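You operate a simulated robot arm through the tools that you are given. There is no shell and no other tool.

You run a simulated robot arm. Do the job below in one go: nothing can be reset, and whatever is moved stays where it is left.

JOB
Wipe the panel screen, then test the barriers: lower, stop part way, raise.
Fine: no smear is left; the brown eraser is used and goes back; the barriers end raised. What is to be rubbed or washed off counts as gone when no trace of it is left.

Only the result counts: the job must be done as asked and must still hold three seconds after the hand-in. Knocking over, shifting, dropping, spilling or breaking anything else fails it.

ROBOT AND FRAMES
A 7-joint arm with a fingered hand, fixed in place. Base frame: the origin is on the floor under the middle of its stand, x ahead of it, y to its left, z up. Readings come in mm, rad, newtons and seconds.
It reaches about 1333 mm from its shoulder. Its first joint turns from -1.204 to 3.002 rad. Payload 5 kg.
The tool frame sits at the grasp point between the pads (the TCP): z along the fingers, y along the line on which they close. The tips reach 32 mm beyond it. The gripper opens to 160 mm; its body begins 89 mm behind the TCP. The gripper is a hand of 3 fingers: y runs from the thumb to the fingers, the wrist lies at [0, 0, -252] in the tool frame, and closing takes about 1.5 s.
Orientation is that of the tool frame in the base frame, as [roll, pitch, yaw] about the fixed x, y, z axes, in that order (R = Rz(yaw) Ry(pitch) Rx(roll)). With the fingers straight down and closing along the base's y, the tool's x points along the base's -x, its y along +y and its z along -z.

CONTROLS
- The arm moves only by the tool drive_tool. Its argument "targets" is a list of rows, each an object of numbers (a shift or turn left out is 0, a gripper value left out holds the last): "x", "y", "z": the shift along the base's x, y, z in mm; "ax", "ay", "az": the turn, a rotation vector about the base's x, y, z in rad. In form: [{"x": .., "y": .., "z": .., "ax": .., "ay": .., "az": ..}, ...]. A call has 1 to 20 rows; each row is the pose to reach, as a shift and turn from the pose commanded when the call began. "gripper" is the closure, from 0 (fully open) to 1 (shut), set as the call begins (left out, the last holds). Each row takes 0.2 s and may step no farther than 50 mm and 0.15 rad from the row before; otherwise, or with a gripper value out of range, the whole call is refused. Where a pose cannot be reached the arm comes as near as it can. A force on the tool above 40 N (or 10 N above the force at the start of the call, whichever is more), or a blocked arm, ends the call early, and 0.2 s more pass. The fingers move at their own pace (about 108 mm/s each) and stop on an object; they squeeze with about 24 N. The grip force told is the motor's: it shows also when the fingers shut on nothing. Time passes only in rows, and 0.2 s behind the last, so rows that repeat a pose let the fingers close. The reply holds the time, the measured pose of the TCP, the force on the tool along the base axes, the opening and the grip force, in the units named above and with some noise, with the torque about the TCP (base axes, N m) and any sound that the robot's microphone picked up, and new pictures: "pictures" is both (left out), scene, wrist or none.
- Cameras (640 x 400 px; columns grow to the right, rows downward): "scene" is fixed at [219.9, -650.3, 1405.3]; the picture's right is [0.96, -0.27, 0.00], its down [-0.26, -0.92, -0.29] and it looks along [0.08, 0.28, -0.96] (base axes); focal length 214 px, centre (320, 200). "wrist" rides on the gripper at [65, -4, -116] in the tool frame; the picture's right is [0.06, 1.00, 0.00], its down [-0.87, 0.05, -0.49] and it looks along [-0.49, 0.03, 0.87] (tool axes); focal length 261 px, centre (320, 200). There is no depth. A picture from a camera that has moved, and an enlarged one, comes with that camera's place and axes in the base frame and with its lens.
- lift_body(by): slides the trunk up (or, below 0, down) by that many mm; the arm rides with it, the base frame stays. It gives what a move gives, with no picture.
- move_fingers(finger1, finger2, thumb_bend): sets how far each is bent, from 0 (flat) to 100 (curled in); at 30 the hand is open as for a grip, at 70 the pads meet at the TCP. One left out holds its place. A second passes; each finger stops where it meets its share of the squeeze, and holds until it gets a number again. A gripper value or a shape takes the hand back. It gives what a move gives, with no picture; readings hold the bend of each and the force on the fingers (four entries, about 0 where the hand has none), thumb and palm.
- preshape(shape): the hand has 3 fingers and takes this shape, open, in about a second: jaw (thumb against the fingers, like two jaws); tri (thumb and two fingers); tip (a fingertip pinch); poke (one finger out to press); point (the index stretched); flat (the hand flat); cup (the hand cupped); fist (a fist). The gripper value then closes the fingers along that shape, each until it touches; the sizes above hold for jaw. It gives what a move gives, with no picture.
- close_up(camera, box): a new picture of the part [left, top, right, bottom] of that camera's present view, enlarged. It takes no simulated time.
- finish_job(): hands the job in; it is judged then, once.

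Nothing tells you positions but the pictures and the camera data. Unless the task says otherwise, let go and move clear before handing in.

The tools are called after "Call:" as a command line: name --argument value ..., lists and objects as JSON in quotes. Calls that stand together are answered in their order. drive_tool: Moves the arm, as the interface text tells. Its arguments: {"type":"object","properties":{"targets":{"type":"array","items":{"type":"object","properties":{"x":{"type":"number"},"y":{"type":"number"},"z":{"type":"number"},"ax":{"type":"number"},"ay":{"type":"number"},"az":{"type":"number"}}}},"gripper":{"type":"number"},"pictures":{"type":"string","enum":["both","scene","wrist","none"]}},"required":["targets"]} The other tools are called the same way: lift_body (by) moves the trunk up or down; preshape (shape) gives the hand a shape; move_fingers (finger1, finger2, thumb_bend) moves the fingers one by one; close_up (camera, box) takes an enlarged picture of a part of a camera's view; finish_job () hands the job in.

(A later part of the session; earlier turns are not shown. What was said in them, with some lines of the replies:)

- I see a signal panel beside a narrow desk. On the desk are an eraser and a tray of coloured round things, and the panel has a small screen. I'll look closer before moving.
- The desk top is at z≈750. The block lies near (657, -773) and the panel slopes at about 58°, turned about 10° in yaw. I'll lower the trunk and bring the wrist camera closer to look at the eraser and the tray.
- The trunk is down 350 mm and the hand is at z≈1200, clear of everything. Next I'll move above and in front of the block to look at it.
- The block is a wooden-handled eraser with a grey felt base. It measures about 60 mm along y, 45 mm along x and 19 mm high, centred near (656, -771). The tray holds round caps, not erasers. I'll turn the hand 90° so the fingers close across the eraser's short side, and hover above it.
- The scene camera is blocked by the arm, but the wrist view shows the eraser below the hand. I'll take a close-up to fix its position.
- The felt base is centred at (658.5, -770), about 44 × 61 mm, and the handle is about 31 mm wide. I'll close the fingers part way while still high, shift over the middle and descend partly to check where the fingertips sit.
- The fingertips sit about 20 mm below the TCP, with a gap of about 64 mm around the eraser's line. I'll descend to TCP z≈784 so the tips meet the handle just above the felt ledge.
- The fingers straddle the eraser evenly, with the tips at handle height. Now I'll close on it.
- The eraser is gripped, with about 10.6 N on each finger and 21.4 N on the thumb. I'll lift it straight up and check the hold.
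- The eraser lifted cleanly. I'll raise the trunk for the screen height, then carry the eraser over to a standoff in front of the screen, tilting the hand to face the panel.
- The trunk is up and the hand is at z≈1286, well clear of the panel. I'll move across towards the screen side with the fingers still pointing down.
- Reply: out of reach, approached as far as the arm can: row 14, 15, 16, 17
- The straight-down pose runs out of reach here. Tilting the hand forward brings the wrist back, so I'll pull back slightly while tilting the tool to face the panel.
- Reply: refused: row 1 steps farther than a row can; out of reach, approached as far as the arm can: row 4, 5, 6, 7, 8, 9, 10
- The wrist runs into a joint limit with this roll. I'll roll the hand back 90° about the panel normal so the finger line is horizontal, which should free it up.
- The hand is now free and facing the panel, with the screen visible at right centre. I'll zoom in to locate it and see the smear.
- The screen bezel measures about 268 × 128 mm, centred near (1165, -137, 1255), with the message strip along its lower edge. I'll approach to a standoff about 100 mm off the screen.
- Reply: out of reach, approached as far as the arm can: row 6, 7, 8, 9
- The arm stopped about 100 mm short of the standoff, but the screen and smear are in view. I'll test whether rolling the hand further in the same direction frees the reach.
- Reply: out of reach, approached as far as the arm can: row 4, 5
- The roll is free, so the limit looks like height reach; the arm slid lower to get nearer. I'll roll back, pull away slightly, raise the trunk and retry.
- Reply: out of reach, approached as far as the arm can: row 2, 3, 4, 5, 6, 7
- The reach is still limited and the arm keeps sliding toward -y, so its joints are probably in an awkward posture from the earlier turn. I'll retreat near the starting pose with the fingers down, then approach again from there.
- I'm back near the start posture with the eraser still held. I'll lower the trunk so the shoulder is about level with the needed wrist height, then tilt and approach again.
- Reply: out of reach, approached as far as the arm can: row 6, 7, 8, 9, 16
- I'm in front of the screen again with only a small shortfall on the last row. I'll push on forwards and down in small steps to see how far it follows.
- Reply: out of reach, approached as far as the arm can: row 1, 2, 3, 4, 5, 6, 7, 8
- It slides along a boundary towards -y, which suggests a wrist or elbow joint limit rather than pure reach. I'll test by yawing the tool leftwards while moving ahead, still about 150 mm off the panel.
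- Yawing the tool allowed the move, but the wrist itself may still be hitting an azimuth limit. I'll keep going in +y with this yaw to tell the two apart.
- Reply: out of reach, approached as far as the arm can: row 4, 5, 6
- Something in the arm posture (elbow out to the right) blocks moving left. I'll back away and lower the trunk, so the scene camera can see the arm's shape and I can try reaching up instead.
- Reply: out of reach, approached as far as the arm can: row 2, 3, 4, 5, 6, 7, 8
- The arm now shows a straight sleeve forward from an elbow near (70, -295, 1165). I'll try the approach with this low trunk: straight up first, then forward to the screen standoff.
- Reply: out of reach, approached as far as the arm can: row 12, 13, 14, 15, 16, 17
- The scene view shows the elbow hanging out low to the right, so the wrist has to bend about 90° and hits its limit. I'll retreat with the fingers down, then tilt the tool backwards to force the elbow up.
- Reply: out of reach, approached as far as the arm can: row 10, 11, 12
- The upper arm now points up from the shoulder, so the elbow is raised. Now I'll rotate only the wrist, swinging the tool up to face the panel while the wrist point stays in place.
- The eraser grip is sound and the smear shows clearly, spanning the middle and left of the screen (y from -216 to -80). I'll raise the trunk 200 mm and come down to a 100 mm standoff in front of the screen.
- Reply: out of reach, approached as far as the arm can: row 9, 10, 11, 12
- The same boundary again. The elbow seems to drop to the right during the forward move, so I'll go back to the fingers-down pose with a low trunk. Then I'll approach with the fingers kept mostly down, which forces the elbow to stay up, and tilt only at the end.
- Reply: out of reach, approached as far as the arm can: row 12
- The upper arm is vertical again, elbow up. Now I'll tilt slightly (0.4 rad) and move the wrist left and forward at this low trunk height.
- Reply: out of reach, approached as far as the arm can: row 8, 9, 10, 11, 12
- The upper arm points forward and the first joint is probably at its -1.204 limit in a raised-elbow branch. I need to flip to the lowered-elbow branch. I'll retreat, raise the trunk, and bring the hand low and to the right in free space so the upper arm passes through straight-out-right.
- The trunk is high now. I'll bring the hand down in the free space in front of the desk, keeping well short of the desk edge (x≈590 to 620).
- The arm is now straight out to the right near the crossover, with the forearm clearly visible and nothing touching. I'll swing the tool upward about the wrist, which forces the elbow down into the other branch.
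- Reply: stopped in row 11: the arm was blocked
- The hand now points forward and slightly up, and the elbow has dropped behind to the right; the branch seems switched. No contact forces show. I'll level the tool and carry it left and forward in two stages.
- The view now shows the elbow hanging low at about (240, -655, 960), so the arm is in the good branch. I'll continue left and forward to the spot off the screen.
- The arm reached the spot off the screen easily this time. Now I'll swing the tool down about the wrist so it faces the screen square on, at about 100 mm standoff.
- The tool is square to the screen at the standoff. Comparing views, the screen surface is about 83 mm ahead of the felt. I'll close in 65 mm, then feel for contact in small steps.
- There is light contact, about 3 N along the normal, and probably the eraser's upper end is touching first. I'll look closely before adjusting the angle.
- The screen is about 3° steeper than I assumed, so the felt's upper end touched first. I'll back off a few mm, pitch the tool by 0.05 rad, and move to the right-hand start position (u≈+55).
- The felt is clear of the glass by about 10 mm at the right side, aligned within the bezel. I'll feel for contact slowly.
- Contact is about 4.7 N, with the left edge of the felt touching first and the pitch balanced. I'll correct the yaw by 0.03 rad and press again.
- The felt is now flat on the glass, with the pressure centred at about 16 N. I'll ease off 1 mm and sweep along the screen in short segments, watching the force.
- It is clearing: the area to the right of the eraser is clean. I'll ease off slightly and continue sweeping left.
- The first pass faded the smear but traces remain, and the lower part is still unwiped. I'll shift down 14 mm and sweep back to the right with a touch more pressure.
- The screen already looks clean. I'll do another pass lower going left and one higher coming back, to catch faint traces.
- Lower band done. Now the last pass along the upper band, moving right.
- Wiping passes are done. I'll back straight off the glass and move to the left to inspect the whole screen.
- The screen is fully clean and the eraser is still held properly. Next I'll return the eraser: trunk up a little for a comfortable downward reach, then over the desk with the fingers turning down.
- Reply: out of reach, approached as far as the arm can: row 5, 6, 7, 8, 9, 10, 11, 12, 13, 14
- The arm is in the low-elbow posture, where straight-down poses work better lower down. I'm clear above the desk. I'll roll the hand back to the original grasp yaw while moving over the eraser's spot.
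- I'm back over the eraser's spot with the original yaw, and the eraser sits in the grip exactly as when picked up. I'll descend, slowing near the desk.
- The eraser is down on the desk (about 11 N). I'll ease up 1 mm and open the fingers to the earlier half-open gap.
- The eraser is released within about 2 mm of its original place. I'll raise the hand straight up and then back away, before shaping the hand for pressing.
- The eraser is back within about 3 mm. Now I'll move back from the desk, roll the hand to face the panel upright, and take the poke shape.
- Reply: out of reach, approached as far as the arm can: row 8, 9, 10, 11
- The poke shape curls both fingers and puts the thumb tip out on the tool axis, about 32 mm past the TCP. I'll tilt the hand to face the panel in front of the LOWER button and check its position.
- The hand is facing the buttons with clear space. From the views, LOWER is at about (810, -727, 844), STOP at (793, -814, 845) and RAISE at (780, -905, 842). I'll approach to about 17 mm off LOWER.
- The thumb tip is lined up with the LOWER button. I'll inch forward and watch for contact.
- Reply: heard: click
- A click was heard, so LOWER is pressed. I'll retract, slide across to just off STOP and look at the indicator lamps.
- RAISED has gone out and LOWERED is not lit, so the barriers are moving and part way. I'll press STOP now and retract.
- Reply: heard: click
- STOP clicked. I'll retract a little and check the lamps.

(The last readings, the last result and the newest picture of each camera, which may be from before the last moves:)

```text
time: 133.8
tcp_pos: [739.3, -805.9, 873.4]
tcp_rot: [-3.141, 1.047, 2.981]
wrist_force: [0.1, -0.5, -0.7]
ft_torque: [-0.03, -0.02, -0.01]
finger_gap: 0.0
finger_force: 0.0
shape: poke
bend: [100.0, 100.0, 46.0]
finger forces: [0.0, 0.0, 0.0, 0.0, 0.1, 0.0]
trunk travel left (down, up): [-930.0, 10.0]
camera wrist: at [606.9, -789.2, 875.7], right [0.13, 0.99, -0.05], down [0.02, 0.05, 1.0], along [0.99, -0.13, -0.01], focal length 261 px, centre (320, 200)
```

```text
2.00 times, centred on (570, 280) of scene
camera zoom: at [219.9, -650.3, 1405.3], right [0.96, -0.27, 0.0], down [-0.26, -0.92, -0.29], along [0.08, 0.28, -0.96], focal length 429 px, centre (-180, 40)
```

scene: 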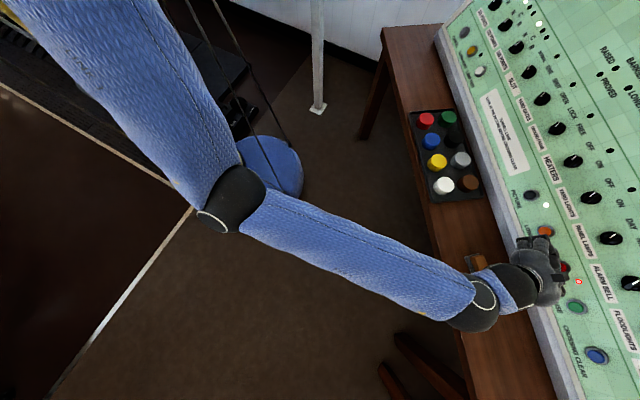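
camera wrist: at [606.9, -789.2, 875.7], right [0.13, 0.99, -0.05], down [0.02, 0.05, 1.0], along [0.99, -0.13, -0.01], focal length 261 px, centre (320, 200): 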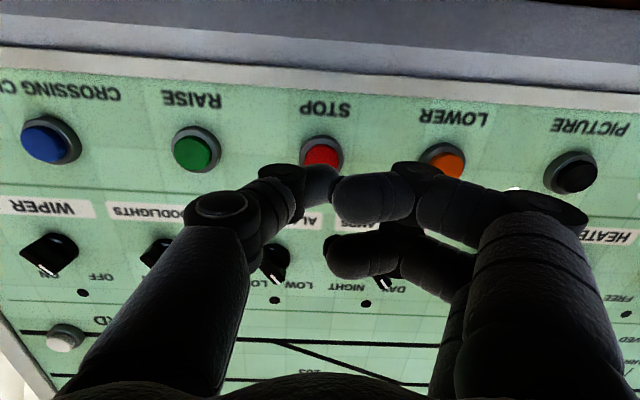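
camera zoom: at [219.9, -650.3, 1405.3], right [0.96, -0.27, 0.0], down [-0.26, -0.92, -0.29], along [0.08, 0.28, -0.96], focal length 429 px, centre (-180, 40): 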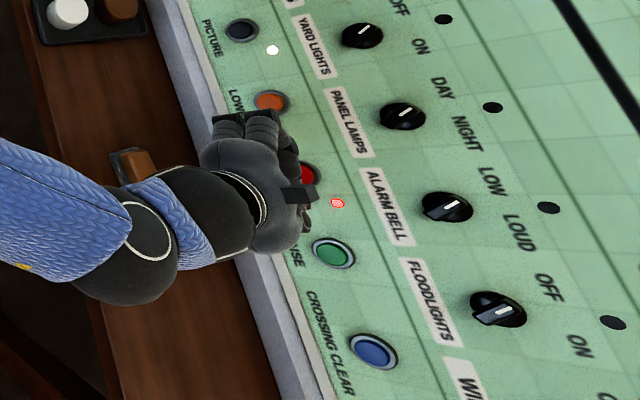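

The STOP lamp is lit and neither RAISED nor LOWERED is, so the barriers stand part way. I'll back off and turn the camera toward the screen to confirm.

Call:
drive_tool --targets '[{"x": -25, "y": 8, "z": 20, "az": 0.12}, {"x": -50, "y": 18, "z": 45, "az": 0.25}, {"x": -75, "y": 28, "z": 70, "az": 0.38}, {"x": -95, "y": 40, "z": 95, "az": 0.51}, {"x": -110, "y": 50, "z": 120, "az": 0.64}]' --pictures "wrist"

```text
time: 135.0
tcp_pos: [627.5, -755.0, 992.2]
tcp_rot: [-3.14, 1.045, -2.662]
wrist_force: [0.3, -0.4, 0.0]
ft_torque: [0.0, -0.01, -0.01]
finger_gap: 0.1
finger_force: 0.0
shape: poke
bend: [100.0, 100.0, 46.0]
finger forces: [0.0, 0.1, 0.1, 0.0, 0.0, 0.1]
trunk travel left (down, up): [-930.0, 10.0]
camera wrist: at [510.4, -820.3, 994.6], right [-0.49, 0.87, -0.05], down [-0.02, 0.05, 1.0], along [0.87, 0.49, -0.01], focal length 261 px, centre (320, 200)
```

wrist: 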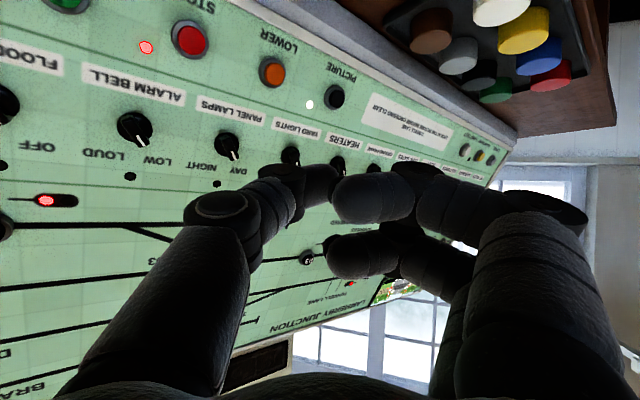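

Call:
drive_tool --targets '[{"az": 0.14}, {"az": 0.27}]' --pictures "wrist"

Call:
close_up --camera "wrist" --box '[240, 230, 400, 330]'

```text
time: 135.6
tcp_pos: [627.7, -758.3, 993.6]
tcp_rot: [-3.139, 1.047, -2.395]
wrist_force: [0.1, 0.7, -0.1]
ft_torque: [0.06, -0.07, -0.05]
finger_gap: 0.0
finger_force: 0.1
shape: poke
bend: [100.0, 100.0, 46.0]
finger forces: [0.1, 0.0, 0.0, 0.0, 0.0, 0.0]
trunk travel left (down, up): [-930.0, 10.0]
camera wrist: at [532.3, -851.0, 994.6], right [-0.7, 0.71, -0.05], down [-0.03, 0.05, 1.0], along [0.71, 0.7, -0.01], focal length 261 px, centre (320, 200)
```

wrist: 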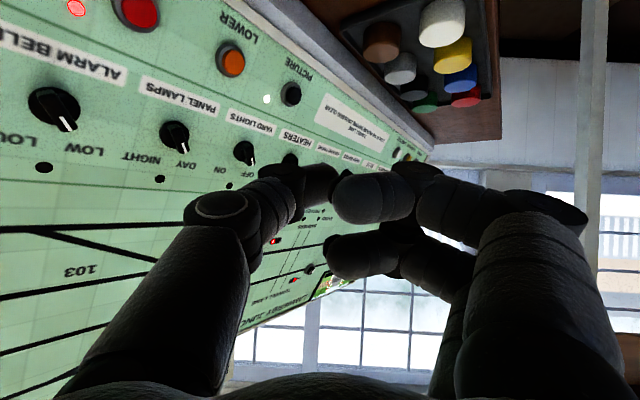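

```text
4.00 times, centred on (320, 280) of wrist
camera zoom: at [532.3, -851.0, 994.6], right [-0.7, 0.71, -0.05], down [-0.03, 0.05, 1.0], along [0.71, 0.7, -0.01], focal length 1043 px, centre (320, -120)
```

zoom: 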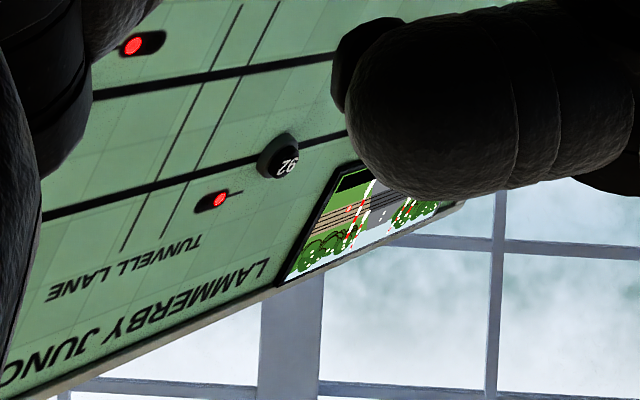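

Call:
close_up --camera "wrist" --box '[306, 266, 362, 302]'

```text
11.11 times, centred on (334, 284) of wrist
camera zoom: at [532.3, -851.0, 994.6], right [-0.7, 0.71, -0.05], down [-0.03, 0.05, 1.0], along [0.71, 0.7, -0.01], focal length 2896 px, centre (164, -733)
```

zoom: 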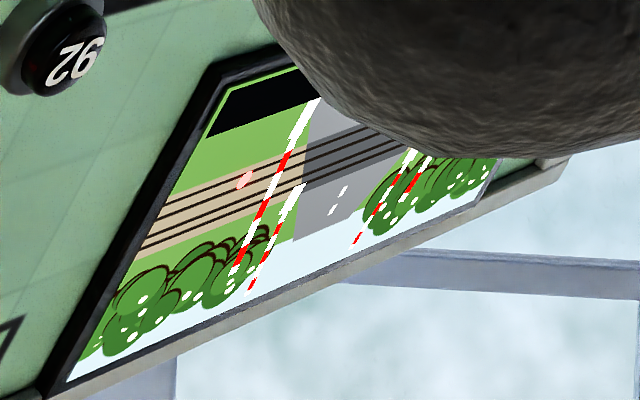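

The screen is partly hidden, but the poles look nearly upright, so the stop may have come before they really dropped. I'll tilt the hand up so the screen clears my fingers and check properly.

Call:
drive_tool --targets '[{"x": -10, "y": 0, "z": 5, "ax": 0.085, "ay": -0.092}, {"x": -20, "y": 0, "z": 10, "ax": 0.17, "ay": -0.184}, {"x": -30, "y": 0, "z": 15, "ax": 0.255, "ay": -0.275}, {"x": -40, "y": 0, "z": 20, "ax": 0.34, "ay": -0.367}]' --pictures "wrist"

```text
time: 136.6
tcp_pos: [589.0, -758.0, 1013.5]
tcp_rot: [-3.097, 1.548, -2.354]
wrist_force: [-0.6, -0.6, 1.0]
ft_torque: [-0.01, 0.0, 0.03]
finger_gap: 0.2
finger_force: 0.1
shape: poke
bend: [100.0, 100.0, 46.0]
finger forces: [0.1, 0.0, 0.1, 0.0, 0.0, 0.1]
trunk travel left (down, up): [-930.0, 10.0]
camera wrist: at [504.8, -840.1, 950.9], right [-0.68, 0.73, -0.06], down [-0.38, -0.28, 0.88], along [0.63, 0.62, 0.47], focal length 261 px, centre (320, 200)
```

wrist: 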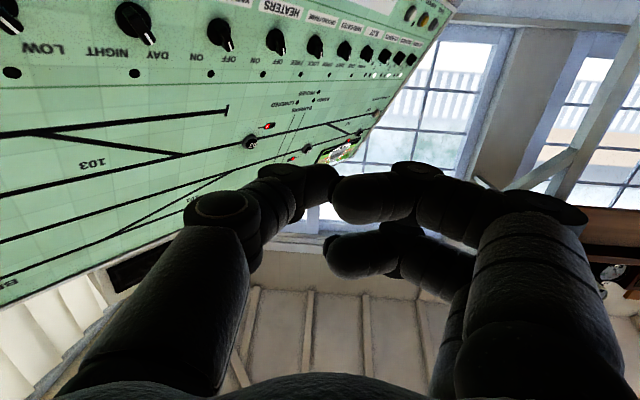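

Call:
close_up --camera "wrist" --box '[310, 130, 366, 165]'

```text
11.43 times, centred on (338, 148) of wrist
camera zoom: at [504.8, -840.1, 950.9], right [-0.68, 0.73, -0.06], down [-0.38, -0.28, 0.88], along [0.63, 0.62, 0.47], focal length 2979 px, centre (114, 800)
```

zoom: 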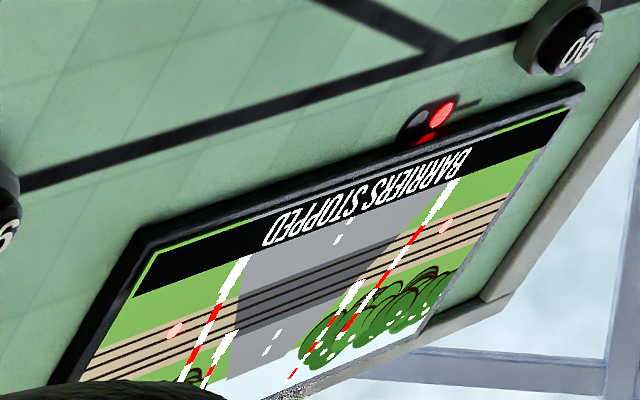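

The banner reads "BARRIERS STOPPED" but the poles are still upright: the stop came during the road-light warning, before they dropped. I'll press LOWER again and this time watch the screen before stopping. First, back to facing LOWER.

Call:
drive_tool --targets '[{"x": 10, "y": 0, "z": -5, "ax": -0.085, "ay": 0.092}, {"x": 20, "y": 0, "z": -10, "ax": -0.17, "ay": 0.184}, {"x": 30, "y": 0, "z": -15, "ax": -0.255, "ay": 0.275}, {"x": 40, "y": 0, "z": -20, "ax": -0.34, "ay": 0.367}]' --pictures "none"

Call:
drive_tool --targets '[{"x": 15, "y": 5, "z": -15, "az": -0.13}, {"x": 30, "y": 10, "z": -30, "az": -0.26}, {"x": 46, "y": 15, "z": -46, "az": -0.39}, {"x": 62, "y": 20, "z": -62, "az": -0.52}, {"x": 78, "y": 26, "z": -78, "az": -0.65}, {"x": 94, "y": 32, "z": -94, "az": -0.78}, {"x": 110, "y": 38, "z": -108, "az": -0.91}, {"x": 125, "y": 38, "z": -118, "az": -0.91}, {"x": 125, "y": 38, "z": -118, "az": -0.91}]' --pictures "wrist"

```text
time: 137.6
tcp_pos: [629.6, -755.6, 993.1]
tcp_rot: [-3.139, 1.044, -2.395]
wrist_force: [-0.9, 0.2, 0.2]
ft_torque: [0.0, -0.01, -0.01]
finger_gap: 0.0
finger_force: 0.0
shape: poke
bend: [100.0, 100.0, 46.0]
finger forces: [0.0, 0.0, 0.0, 0.0, 0.0, 0.1]
trunk travel left (down, up): [-930.0, 10.0]
```

```text
time: 139.6
tcp_pos: [755.4, -718.9, 877.4]
tcp_rot: [-3.136, 1.047, 2.979]
wrist_force: [-1.6, -0.4, 0.1]
ft_torque: [0.02, 0.02, 0.03]
finger_gap: 0.3
finger_force: 0.1
shape: poke
bend: [100.0, 100.0, 46.0]
finger forces: [0.1, 0.0, 0.0, 0.0, 0.0, 0.0]
trunk travel left (down, up): [-930.0, 10.0]
camera wrist: at [622.9, -701.8, 878.5], right [0.13, 0.99, -0.06], down [0.02, 0.05, 1.0], along [0.99, -0.13, -0.01], focal length 261 px, centre (320, 200)
```

wrist: 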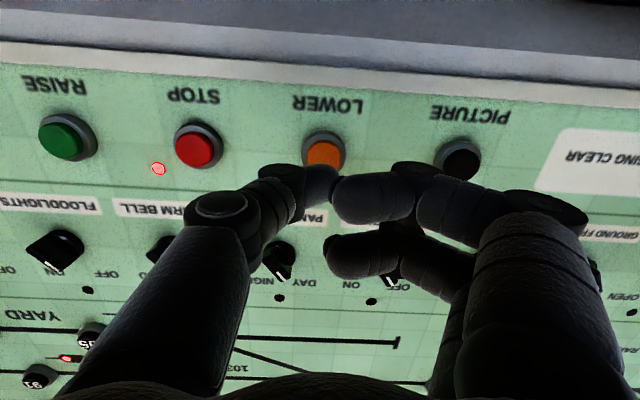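

Call:
drive_tool --targets '[{"x": 12, "y": -3, "z": -8.5}, {"x": 20, "y": -5, "z": -14.5}, {"x": 22.8, "y": -5.8, "z": -16.8}, {"x": 22.8, "y": -5.8, "z": -16.8}, {"x": -5, "y": -1, "z": 3}, {"x": -12, "y": -17, "z": 5, "az": 0.134}, {"x": -18, "y": -31, "z": 6, "az": 0.268}, {"x": -24, "y": -45, "z": 7, "az": 0.402}, {"x": -30, "y": -59, "z": 8, "az": 0.536}, {"x": -37, "y": -72, "z": 9, "az": 0.67}, {"x": -43, "y": -85, "z": 10.6, "az": 0.8}]' --pictures "wrist"

Call:
close_up --camera "wrist" --box '[340, 270, 468, 350]'

```text
time: 142.0
tcp_pos: [711.3, -807.5, 884.5]
tcp_rot: [-3.14, 1.046, -2.505]
wrist_force: [0.5, -0.8, -1.4]
ft_torque: [0.05, -0.11, -0.05]
finger_gap: 0.2
finger_force: 0.1
shape: poke
bend: [100.0, 100.0, 46.0]
finger forces: [0.0, 0.1, 0.0, 0.0, 0.0, 0.0]
trunk travel left (down, up): [-930.0, 10.0]
heard: click
camera wrist: at [605.9, -888.1, 886.4], right [-0.62, 0.78, -0.06], down [-0.02, 0.05, 1.0], along [0.79, 0.62, -0.01], focal length 261 px, centre (320, 200)
```

wrist: 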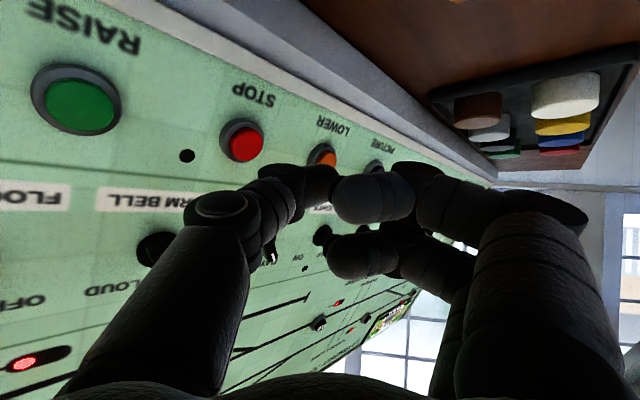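

```text
5.00 times, centred on (404, 310) of wrist
camera zoom: at [605.9, -888.1, 886.4], right [-0.62, 0.78, -0.06], down [-0.02, 0.05, 1.0], along [0.79, 0.62, -0.01], focal length 1303 px, centre (-100, -350)
```

zoom: 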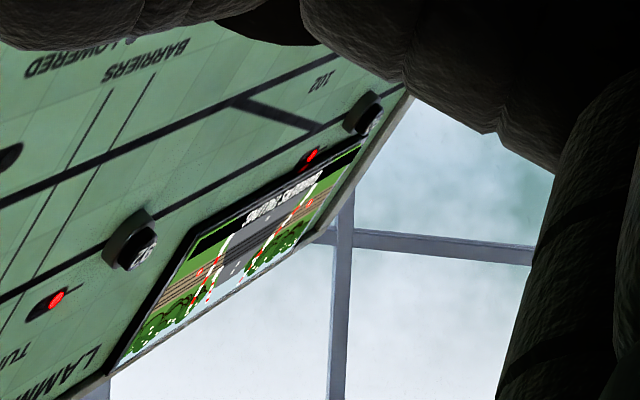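

Call:
close_up --camera "wrist" --box '[360, 296, 416, 344]'

```text
8.33 times, centred on (388, 320) of wrist
camera zoom: at [605.9, -888.1, 886.4], right [-0.62, 0.78, -0.06], down [-0.02, 0.05, 1.0], along [0.79, 0.62, -0.01], focal length 2172 px, centre (-247, -800)
```

zoom: 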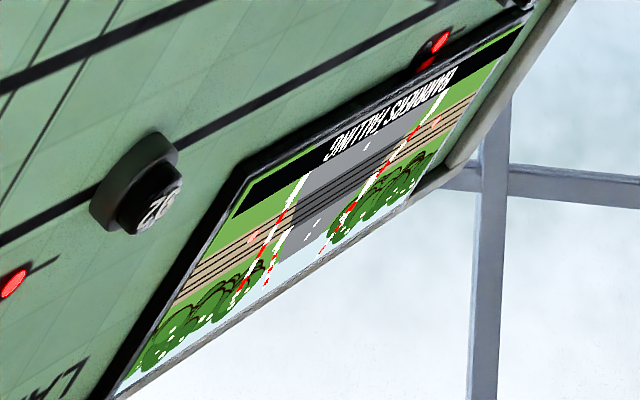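

The banner now reads "BARRIERS FALLING" with the poles still near upright. I'll wait a moment and watch.

Call:
drive_tool --targets '[{"x": 0}, {"x": 0}, {"x": 0}]' --pictures "none"

Call:
close_up --camera "wrist" --box '[360, 296, 416, 344]'

```text
time: 142.8
tcp_pos: [711.1, -803.4, 885.3]
tcp_rot: [-3.134, 1.048, -2.503]
wrist_force: [1.0, 0.2, -0.1]
ft_torque: [0.01, 0.0, 0.0]
finger_gap: 0.0
finger_force: 0.1
shape: poke
bend: [100.0, 100.0, 46.0]
finger forces: [0.1, 0.0, 0.1, 0.0, 0.0, 0.0]
trunk travel left (down, up): [-930.0, 10.0]
```

```text
8.33 times, centred on (388, 320) of wrist
camera zoom: at [605.7, -886.7, 887.1], right [-0.62, 0.78, -0.06], down [-0.03, 0.05, 1.0], along [0.79, 0.62, -0.01], focal length 2172 px, centre (-247, -800)
```

zoom: 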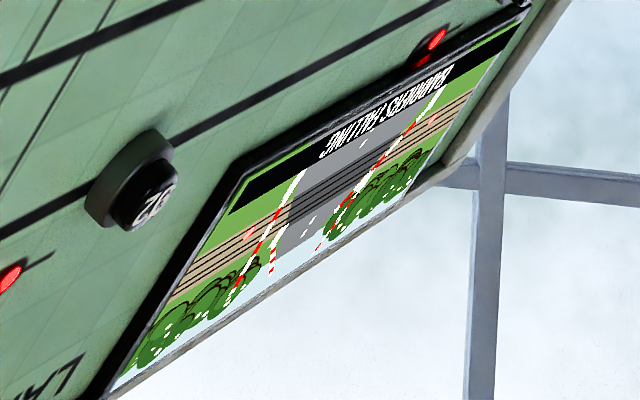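

Call:
drive_tool --targets '[{"x": 0}, {"x": 0}, {"x": 0}, {"x": 0}]' --pictures "none"

Call:
close_up --camera "wrist" --box '[360, 296, 416, 344]'

```text
time: 143.8
tcp_pos: [711.4, -804.1, 885.5]
tcp_rot: [-3.139, 1.046, -2.502]
wrist_force: [0.2, 0.3, 0.5]
ft_torque: [-0.02, -0.03, 0.01]
finger_gap: 0.0
finger_force: 0.1
shape: poke
bend: [100.0, 100.0, 46.0]
finger forces: [0.0, 0.1, 0.0, 0.0, 0.1, 0.1]
trunk travel left (down, up): [-930.0, 10.0]
```

```text
8.33 times, centred on (388, 320) of wrist
camera zoom: at [605.8, -886.6, 886.9], right [-0.62, 0.78, -0.06], down [-0.03, 0.05, 1.0], along [0.79, 0.62, -0.01], focal length 2172 px, centre (-247, -800)
```

zoom: 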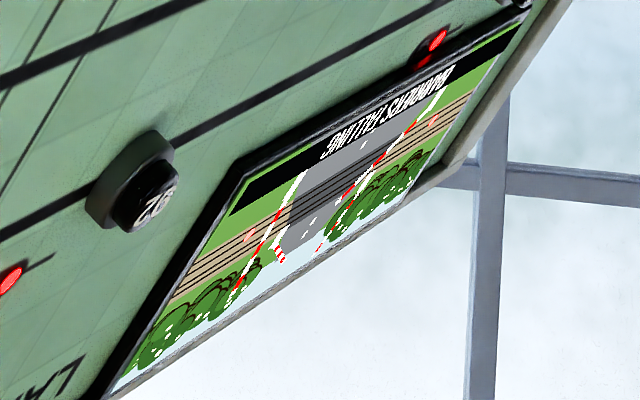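

The far-left pole is now falling. I'll go straight to STOP and press it.

Call:
drive_tool --targets '[{"x": 9, "y": -1, "z": -5, "az": -0.15}, {"x": 20, "y": -3, "z": -10, "az": -0.3}, {"x": 31, "y": -4.5, "z": -16, "az": -0.45}, {"x": 41, "y": -6, "z": -21, "az": -0.6}, {"x": 49.5, "y": -7.5, "z": -25.5, "az": -0.74}, {"x": 53.5, "y": -8.5, "z": -27.8, "az": -0.8}, {"x": 55, "y": -8.8, "z": -28.6, "az": -0.8}]' --pictures "scene"

```text
time: 145.4
tcp_pos: [764.6, -814.2, 857.7]
tcp_rot: [-3.136, 1.046, 2.979]
wrist_force: [-18.7, 5.8, 5.2]
ft_torque: [0.06, 0.02, 0.2]
finger_gap: 0.1
finger_force: 0.1
shape: poke
bend: [100.0, 100.0, 47.0]
finger forces: [0.0, 0.0, 0.0, 0.0, 19.6, 0.0]
trunk travel left (down, up): [-930.0, 10.0]
heard: click
```

scene: 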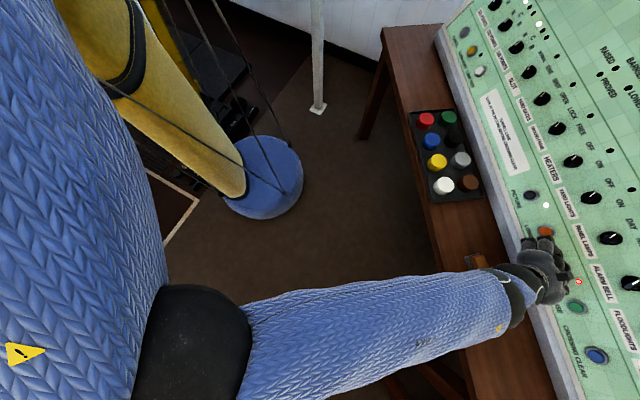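

STOP clicked and its lamp is lit. I'll retract, turn to view the screen and confirm the poles are part way.

Call:
drive_tool --targets '[{"x": -15, "y": 2.4, "z": 9}, {"x": -30, "y": 5, "z": 17, "az": 0.13}, {"x": -40, "y": 7, "z": 21, "az": 0.27}, {"x": -46, "y": 8, "z": 24, "az": 0.41}, {"x": -50, "y": 8.5, "z": 26, "az": 0.55}, {"x": -53, "y": 9, "z": 27, "az": 0.68}, {"x": -55, "y": 9, "z": 28, "az": 0.8}]' --pictures "none"

Call:
close_up --camera "wrist" --box '[360, 296, 416, 344]'

Call:
close_up --camera "scene" --box '[544, 40, 640, 100]'

```text
time: 147.0
tcp_pos: [713.1, -805.3, 884.7]
tcp_rot: [-3.139, 1.047, -2.504]
wrist_force: [-0.8, 0.2, -1.1]
ft_torque: [0.06, -0.02, -0.02]
finger_gap: 0.0
finger_force: 0.1
shape: poke
bend: [100.0, 100.0, 46.0]
finger forces: [0.0, 0.1, 0.0, 0.0, 0.0, 0.0]
trunk travel left (down, up): [-930.0, 10.0]
```

```text
8.33 times, centred on (388, 320) of wrist
camera zoom: at [606.9, -886.8, 886.6], right [-0.62, 0.78, -0.06], down [-0.03, 0.05, 1.0], along [0.79, 0.62, -0.01], focal length 2172 px, centre (-247, -800)
```

zoom: 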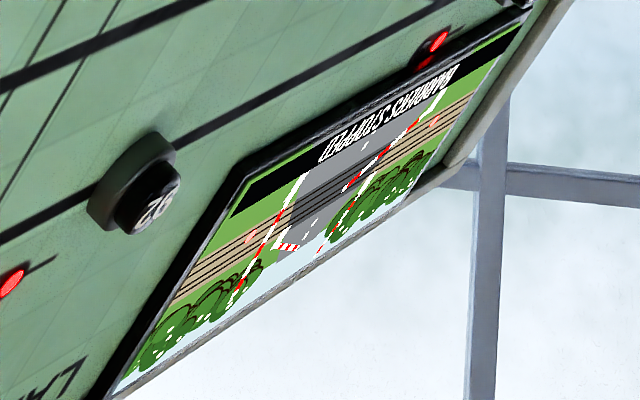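

```text
6.67 times, centred on (592, 70) of scene
camera zoom: at [219.9, -650.3, 1405.3], right [0.96, -0.27, 0.0], down [-0.26, -0.92, -0.29], along [0.08, 0.28, -0.96], focal length 1430 px, centre (-1493, 1067)
```

zoom: 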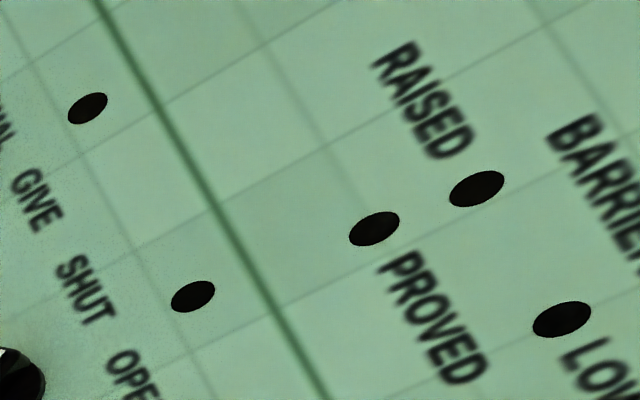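

Call:
close_up --camera "wrist" --box '[376, 300, 408, 330]'

```text
13.33 times, centred on (392, 315) of wrist
camera zoom: at [606.9, -886.8, 886.6], right [-0.62, 0.78, -0.06], down [-0.03, 0.05, 1.0], along [0.79, 0.62, -0.01], focal length 3475 px, centre (-640, -1333)
```

zoom: 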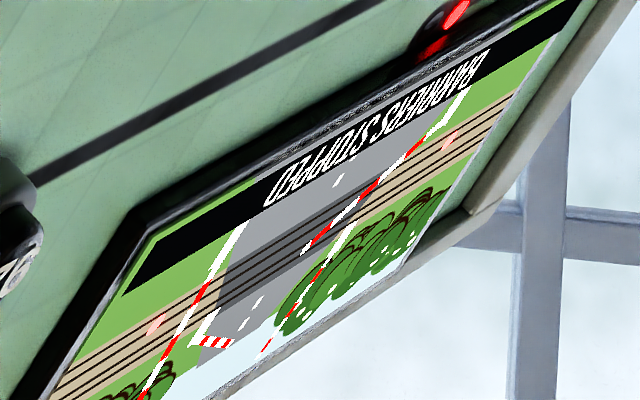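

Confirmed: "BARRIERS STOPPED", with one pair of poles about 50–60° down, clearly part way. Now I'll go to RAISE, lining up about 17 mm off it.

Call:
drive_tool --targets '[{"x": 0, "y": -15, "z": 0, "az": -0.14}, {"x": 4, "y": -32, "z": -3, "az": -0.28}, {"x": 9, "y": -49, "z": -7, "az": -0.42}, {"x": 14, "y": -66, "z": -11, "az": -0.56}, {"x": 18, "y": -82, "z": -16, "az": -0.7}, {"x": 22, "y": -96, "z": -20, "az": -0.8}, {"x": 22, "y": -96, "z": -20, "az": -0.8}]' --pictures "wrist"

Call:
close_up --camera "wrist" --box '[200, 60, 440, 210]'

```text
time: 148.6
tcp_pos: [734.1, -901.4, 864.6]
tcp_rot: [-3.136, 1.043, 2.977]
wrist_force: [-0.4, -0.6, -0.5]
ft_torque: [0.02, 0.03, -0.03]
finger_gap: 0.0
finger_force: 0.2
shape: poke
bend: [100.0, 100.0, 46.0]
finger forces: [0.0, 0.0, 0.0, 0.0, 0.1, 0.0]
trunk travel left (down, up): [-930.0, 10.0]
camera wrist: at [601.3, -883.1, 866.5], right [0.13, 0.99, -0.06], down [0.02, 0.05, 1.0], along [0.99, -0.14, -0.01], focal length 261 px, centre (320, 200)
```

wrist: 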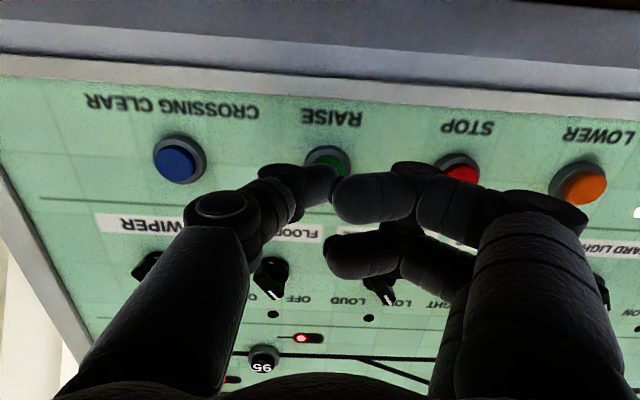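

```text
2.67 times, centred on (320, 135) of wrist
camera zoom: at [601.3, -883.1, 866.5], right [0.13, 0.99, -0.06], down [0.02, 0.05, 1.0], along [0.99, -0.14, -0.01], focal length 695 px, centre (320, 373)
```

zoom: 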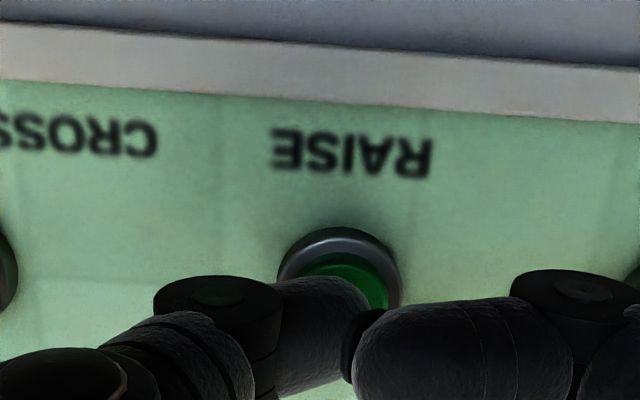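

Aligned within a few mm. I'll shift 4 mm towards the button centre and press RAISE.

Call:
drive_tool --targets '[{"x": 5.7, "y": 3.2, "z": -2.6}, {"x": 11.2, "y": 2.3, "z": -6}, {"x": 13.3, "y": 2, "z": -7.2}, {"x": 14, "y": 1.9, "z": -7.6}, {"x": 14, "y": 1.9, "z": -7.6}]' --pictures "none"

```text
time: 149.8
tcp_pos: [748.1, -899.4, 857.2]
tcp_rot: [-3.137, 1.047, 2.981]
wrist_force: [-6.8, -0.8, 4.0]
ft_torque: [-0.02, -0.15, -0.02]
finger_gap: 0.0
finger_force: 0.1
shape: poke
bend: [100.0, 100.0, 46.0]
finger forces: [0.0, 0.2, 0.0, 0.0, 7.4, 0.0]
trunk travel left (down, up): [-930.0, 10.0]
heard: click
```

RAISE clicked. I'll retract clear of the panel and turn to watch the lamps and the screen.

Call:
drive_tool --targets '[{"x": -15, "y": 2.4, "z": 9}, {"x": -35, "y": 6, "z": 20}, {"x": -50, "y": 30, "z": 25, "az": 0.13}, {"x": -60, "y": 55, "z": 30, "az": 0.27}, {"x": -65, "y": 75, "z": 32, "az": 0.41}, {"x": -65, "y": 90, "z": 34, "az": 0.55}, {"x": -60, "y": 98, "z": 34, "az": 0.68}, {"x": -50, "y": 102, "z": 34, "az": 0.8}]' --pictures "both"

Call:
close_up --camera "wrist" --box '[350, 280, 430, 340]'

Call:
close_up --camera "scene" --box '[544, 40, 640, 100]'

```text
time: 151.6
tcp_pos: [696.9, -798.6, 892.1]
tcp_rot: [-3.139, 1.046, -2.505]
wrist_force: [-1.1, 0.4, 0.0]
ft_torque: [0.05, -0.07, -0.02]
finger_gap: 0.3
finger_force: 0.1
shape: poke
bend: [100.0, 100.0, 46.0]
finger forces: [0.0, 0.0, 0.0, 0.1, 0.0, 0.0]
trunk travel left (down, up): [-930.0, 10.0]
camera wrist: at [592.3, -880.3, 893.6], right [-0.62, 0.78, -0.06], down [-0.02, 0.05, 1.0], along [0.79, 0.62, -0.01], focal length 261 px, centre (320, 200)
```

scene: 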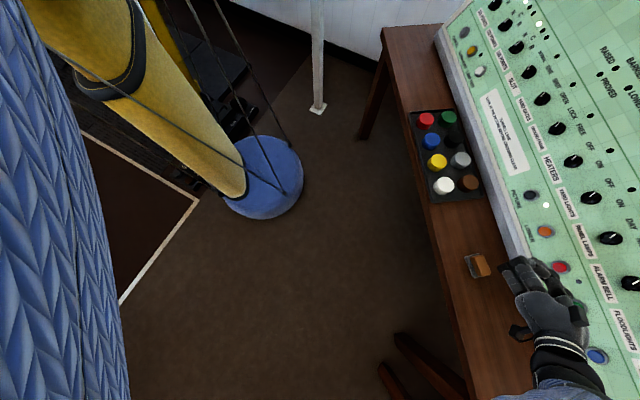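
wrist: 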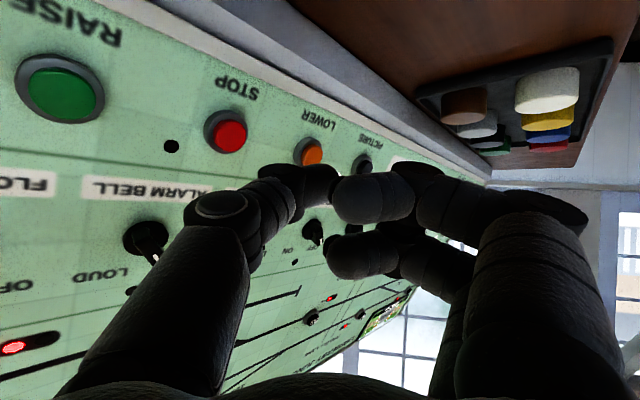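

```text
6.67 times, centred on (390, 310) of wrist
camera zoom: at [592.3, -880.3, 893.6], right [-0.62, 0.78, -0.06], down [-0.02, 0.05, 1.0], along [0.79, 0.62, -0.01], focal length 1738 px, centre (-147, -533)
```

zoom: 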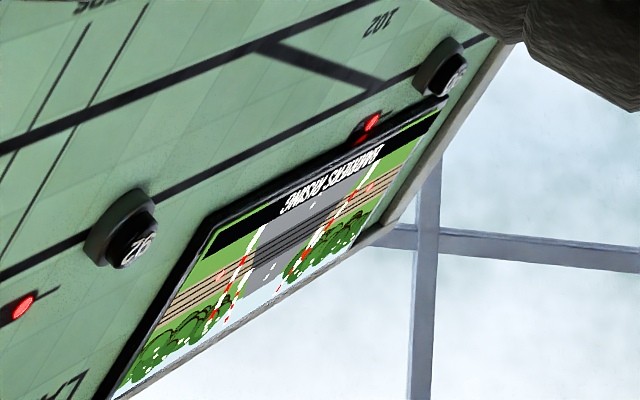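

```text
6.67 times, centred on (592, 70) of scene
camera zoom: at [219.9, -650.3, 1405.3], right [0.96, -0.27, 0.0], down [-0.26, -0.92, -0.29], along [0.08, 0.28, -0.96], focal length 1430 px, centre (-1493, 1067)
```

zoom: 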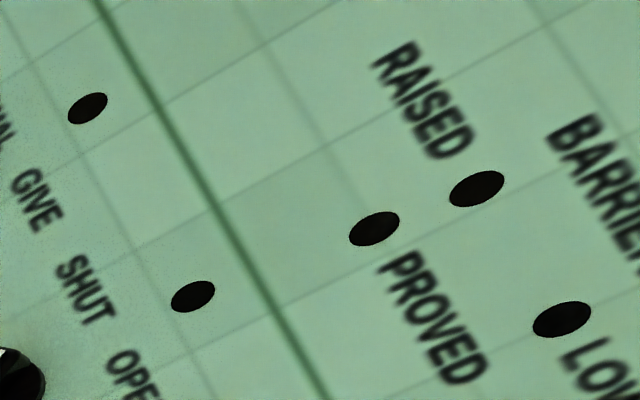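

The banner shows the barriers rising. I'll move gently away from the panel while they go up.

Call:
drive_tool --targets '[{"x": -20, "y": 0, "z": 15}, {"x": -40, "y": 0, "z": 30}, {"x": -60, "y": 0, "z": 45}, {"x": -80, "y": 0, "z": 60}, {"x": -80, "y": 0, "z": 60}, {"x": -80, "y": 0, "z": 60}]' --pictures "both"

Call:
close_up --camera "scene" --box '[544, 40, 640, 100]'

Call:
close_up --camera "wrist" --box '[350, 260, 430, 320]'

```text
time: 153.0
tcp_pos: [616.7, -796.9, 953.2]
tcp_rot: [-3.136, 1.048, -2.502]
wrist_force: [0.0, 0.5, 0.1]
ft_torque: [0.05, 0.0, 0.03]
finger_gap: 0.0
finger_force: 0.1
shape: poke
bend: [100.0, 100.0, 46.0]
finger forces: [0.0, 0.0, 0.1, 0.1, 0.1, 0.0]
trunk travel left (down, up): [-930.0, 10.0]
camera wrist: at [511.8, -878.2, 955.2], right [-0.62, 0.79, -0.06], down [-0.03, 0.05, 1.0], along [0.79, 0.62, -0.01], focal length 261 px, centre (320, 200)
```

scene: 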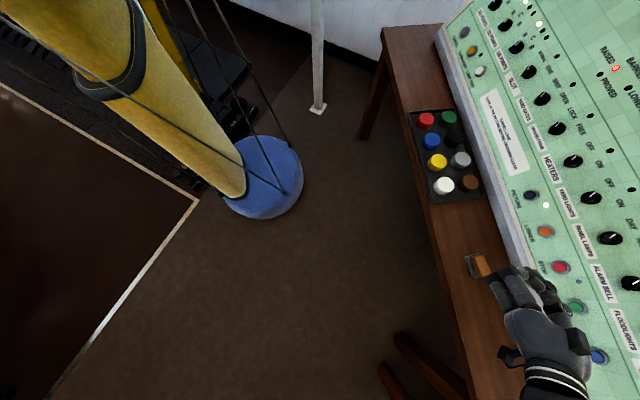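
wrist: 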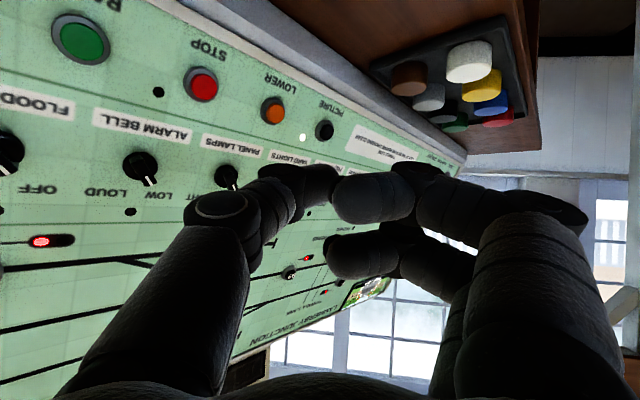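

```text
6.67 times, centred on (592, 70) of scene
camera zoom: at [219.9, -650.3, 1405.3], right [0.96, -0.27, 0.0], down [-0.26, -0.92, -0.29], along [0.08, 0.28, -0.96], focal length 1430 px, centre (-1493, 1067)
```

zoom: 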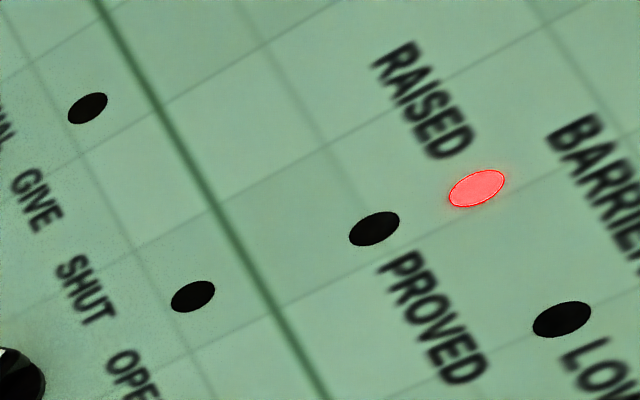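

```text
6.67 times, centred on (390, 290) of wrist
camera zoom: at [511.8, -878.2, 955.2], right [-0.62, 0.79, -0.06], down [-0.03, 0.05, 1.0], along [0.79, 0.62, -0.01], focal length 1738 px, centre (-147, -400)
```

zoom: 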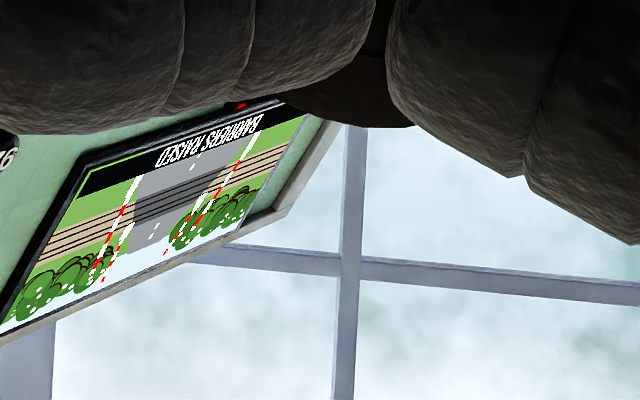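

RAISED is lit, the banner reads "BARRIERS RAISED", and the eraser is still in place. I'll move the hand well clear and take a last look before handing in.

Call:
drive_tool --targets '[{"x": -30, "y": 0, "z": 20}, {"x": -60, "y": 5, "z": 40}, {"x": -90, "y": 10, "z": 60}, {"x": -120, "y": 15, "z": 80}, {"x": -120, "y": 15, "z": 80}]' --pictures "both"

Call:
close_up --camera "scene" --box '[400, 0, 640, 150]'

Call:
close_up --camera "scene" --box '[400, 150, 640, 300]'

```text
time: 154.2
tcp_pos: [497.1, -783.0, 1033.2]
tcp_rot: [-3.138, 1.048, -2.505]
wrist_force: [1.2, -1.3, -0.9]
ft_torque: [0.05, 0.0, 0.04]
finger_gap: 0.0
finger_force: 0.1
shape: poke
bend: [100.0, 100.0, 46.0]
finger forces: [0.0, 0.1, 0.0, 0.0, 0.1, 0.1]
trunk travel left (down, up): [-930.0, 10.0]
camera wrist: at [392.3, -865.0, 1033.7], right [-0.62, 0.79, -0.06], down [-0.03, 0.05, 1.0], along [0.79, 0.62, -0.01], focal length 261 px, centre (320, 200)
```

scene: 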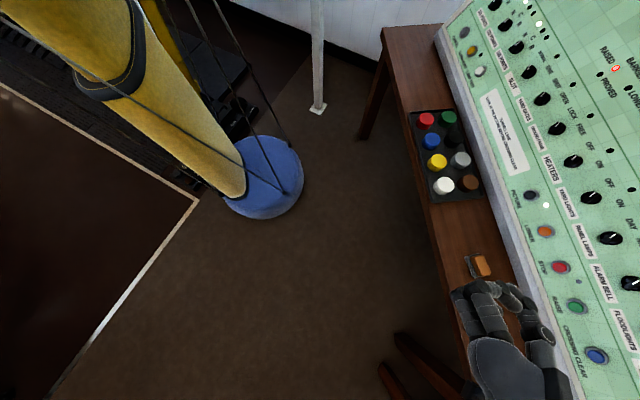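
wrist: 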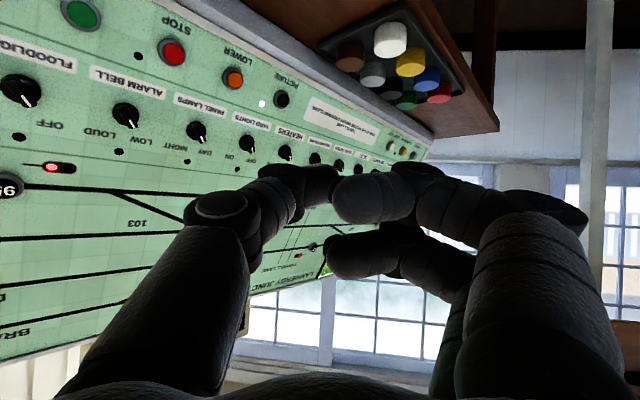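

```text
2.67 times, centred on (520, 75) of scene
camera zoom: at [219.9, -650.3, 1405.3], right [0.96, -0.27, 0.0], down [-0.26, -0.92, -0.29], along [0.08, 0.28, -0.96], focal length 572 px, centre (-213, 533)
```

zoom: 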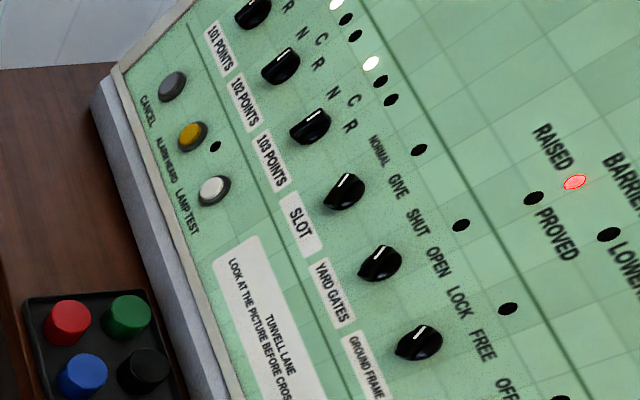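

```text
2.67 times, centred on (520, 225) of scene
camera zoom: at [219.9, -650.3, 1405.3], right [0.96, -0.27, 0.0], down [-0.26, -0.92, -0.29], along [0.08, 0.28, -0.96], focal length 572 px, centre (-213, 133)
```

zoom: 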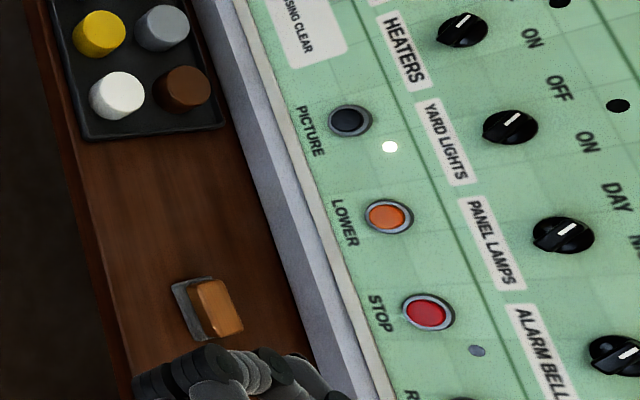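

All done: the screen is wiped clean, the eraser is back on its spot, and the barriers were lowered, stopped part way and raised again with RAISED lit. The hand is clear and the knobs and tray are as they were, so I'm handing in.

Call:
finish_job

```text
The job is handed in.
```

I've handed the job in: the screen is wiped, the barriers are tested and raised, and the eraser is back. I don't have the judge's result, only that the hand-in was accepted.

- **Screen:** I wiped it with the wooden-handled eraser, the only one I found. Close-up pictures of the whole screen showed no trace of the smear.
- **Eraser:** it is back in its place, about 3 mm from where it started.
- **Barriers:** I pressed STOP twice. The first press came too early, before the poles had moved. I pressed LOWER again and stopped with one pair of poles about 50–60° down, then pressed RAISE. The RAISED lamp is lit and the screen reads "BARRIERS RAISED".
- **Everything else:** the hand is clear of the panel, and the last pictures show the knobs and the tray of caps as they were. During one reposition early on, a move ended with "the arm was blocked". The force readings stayed near zero and the pictures showed nothing touched.
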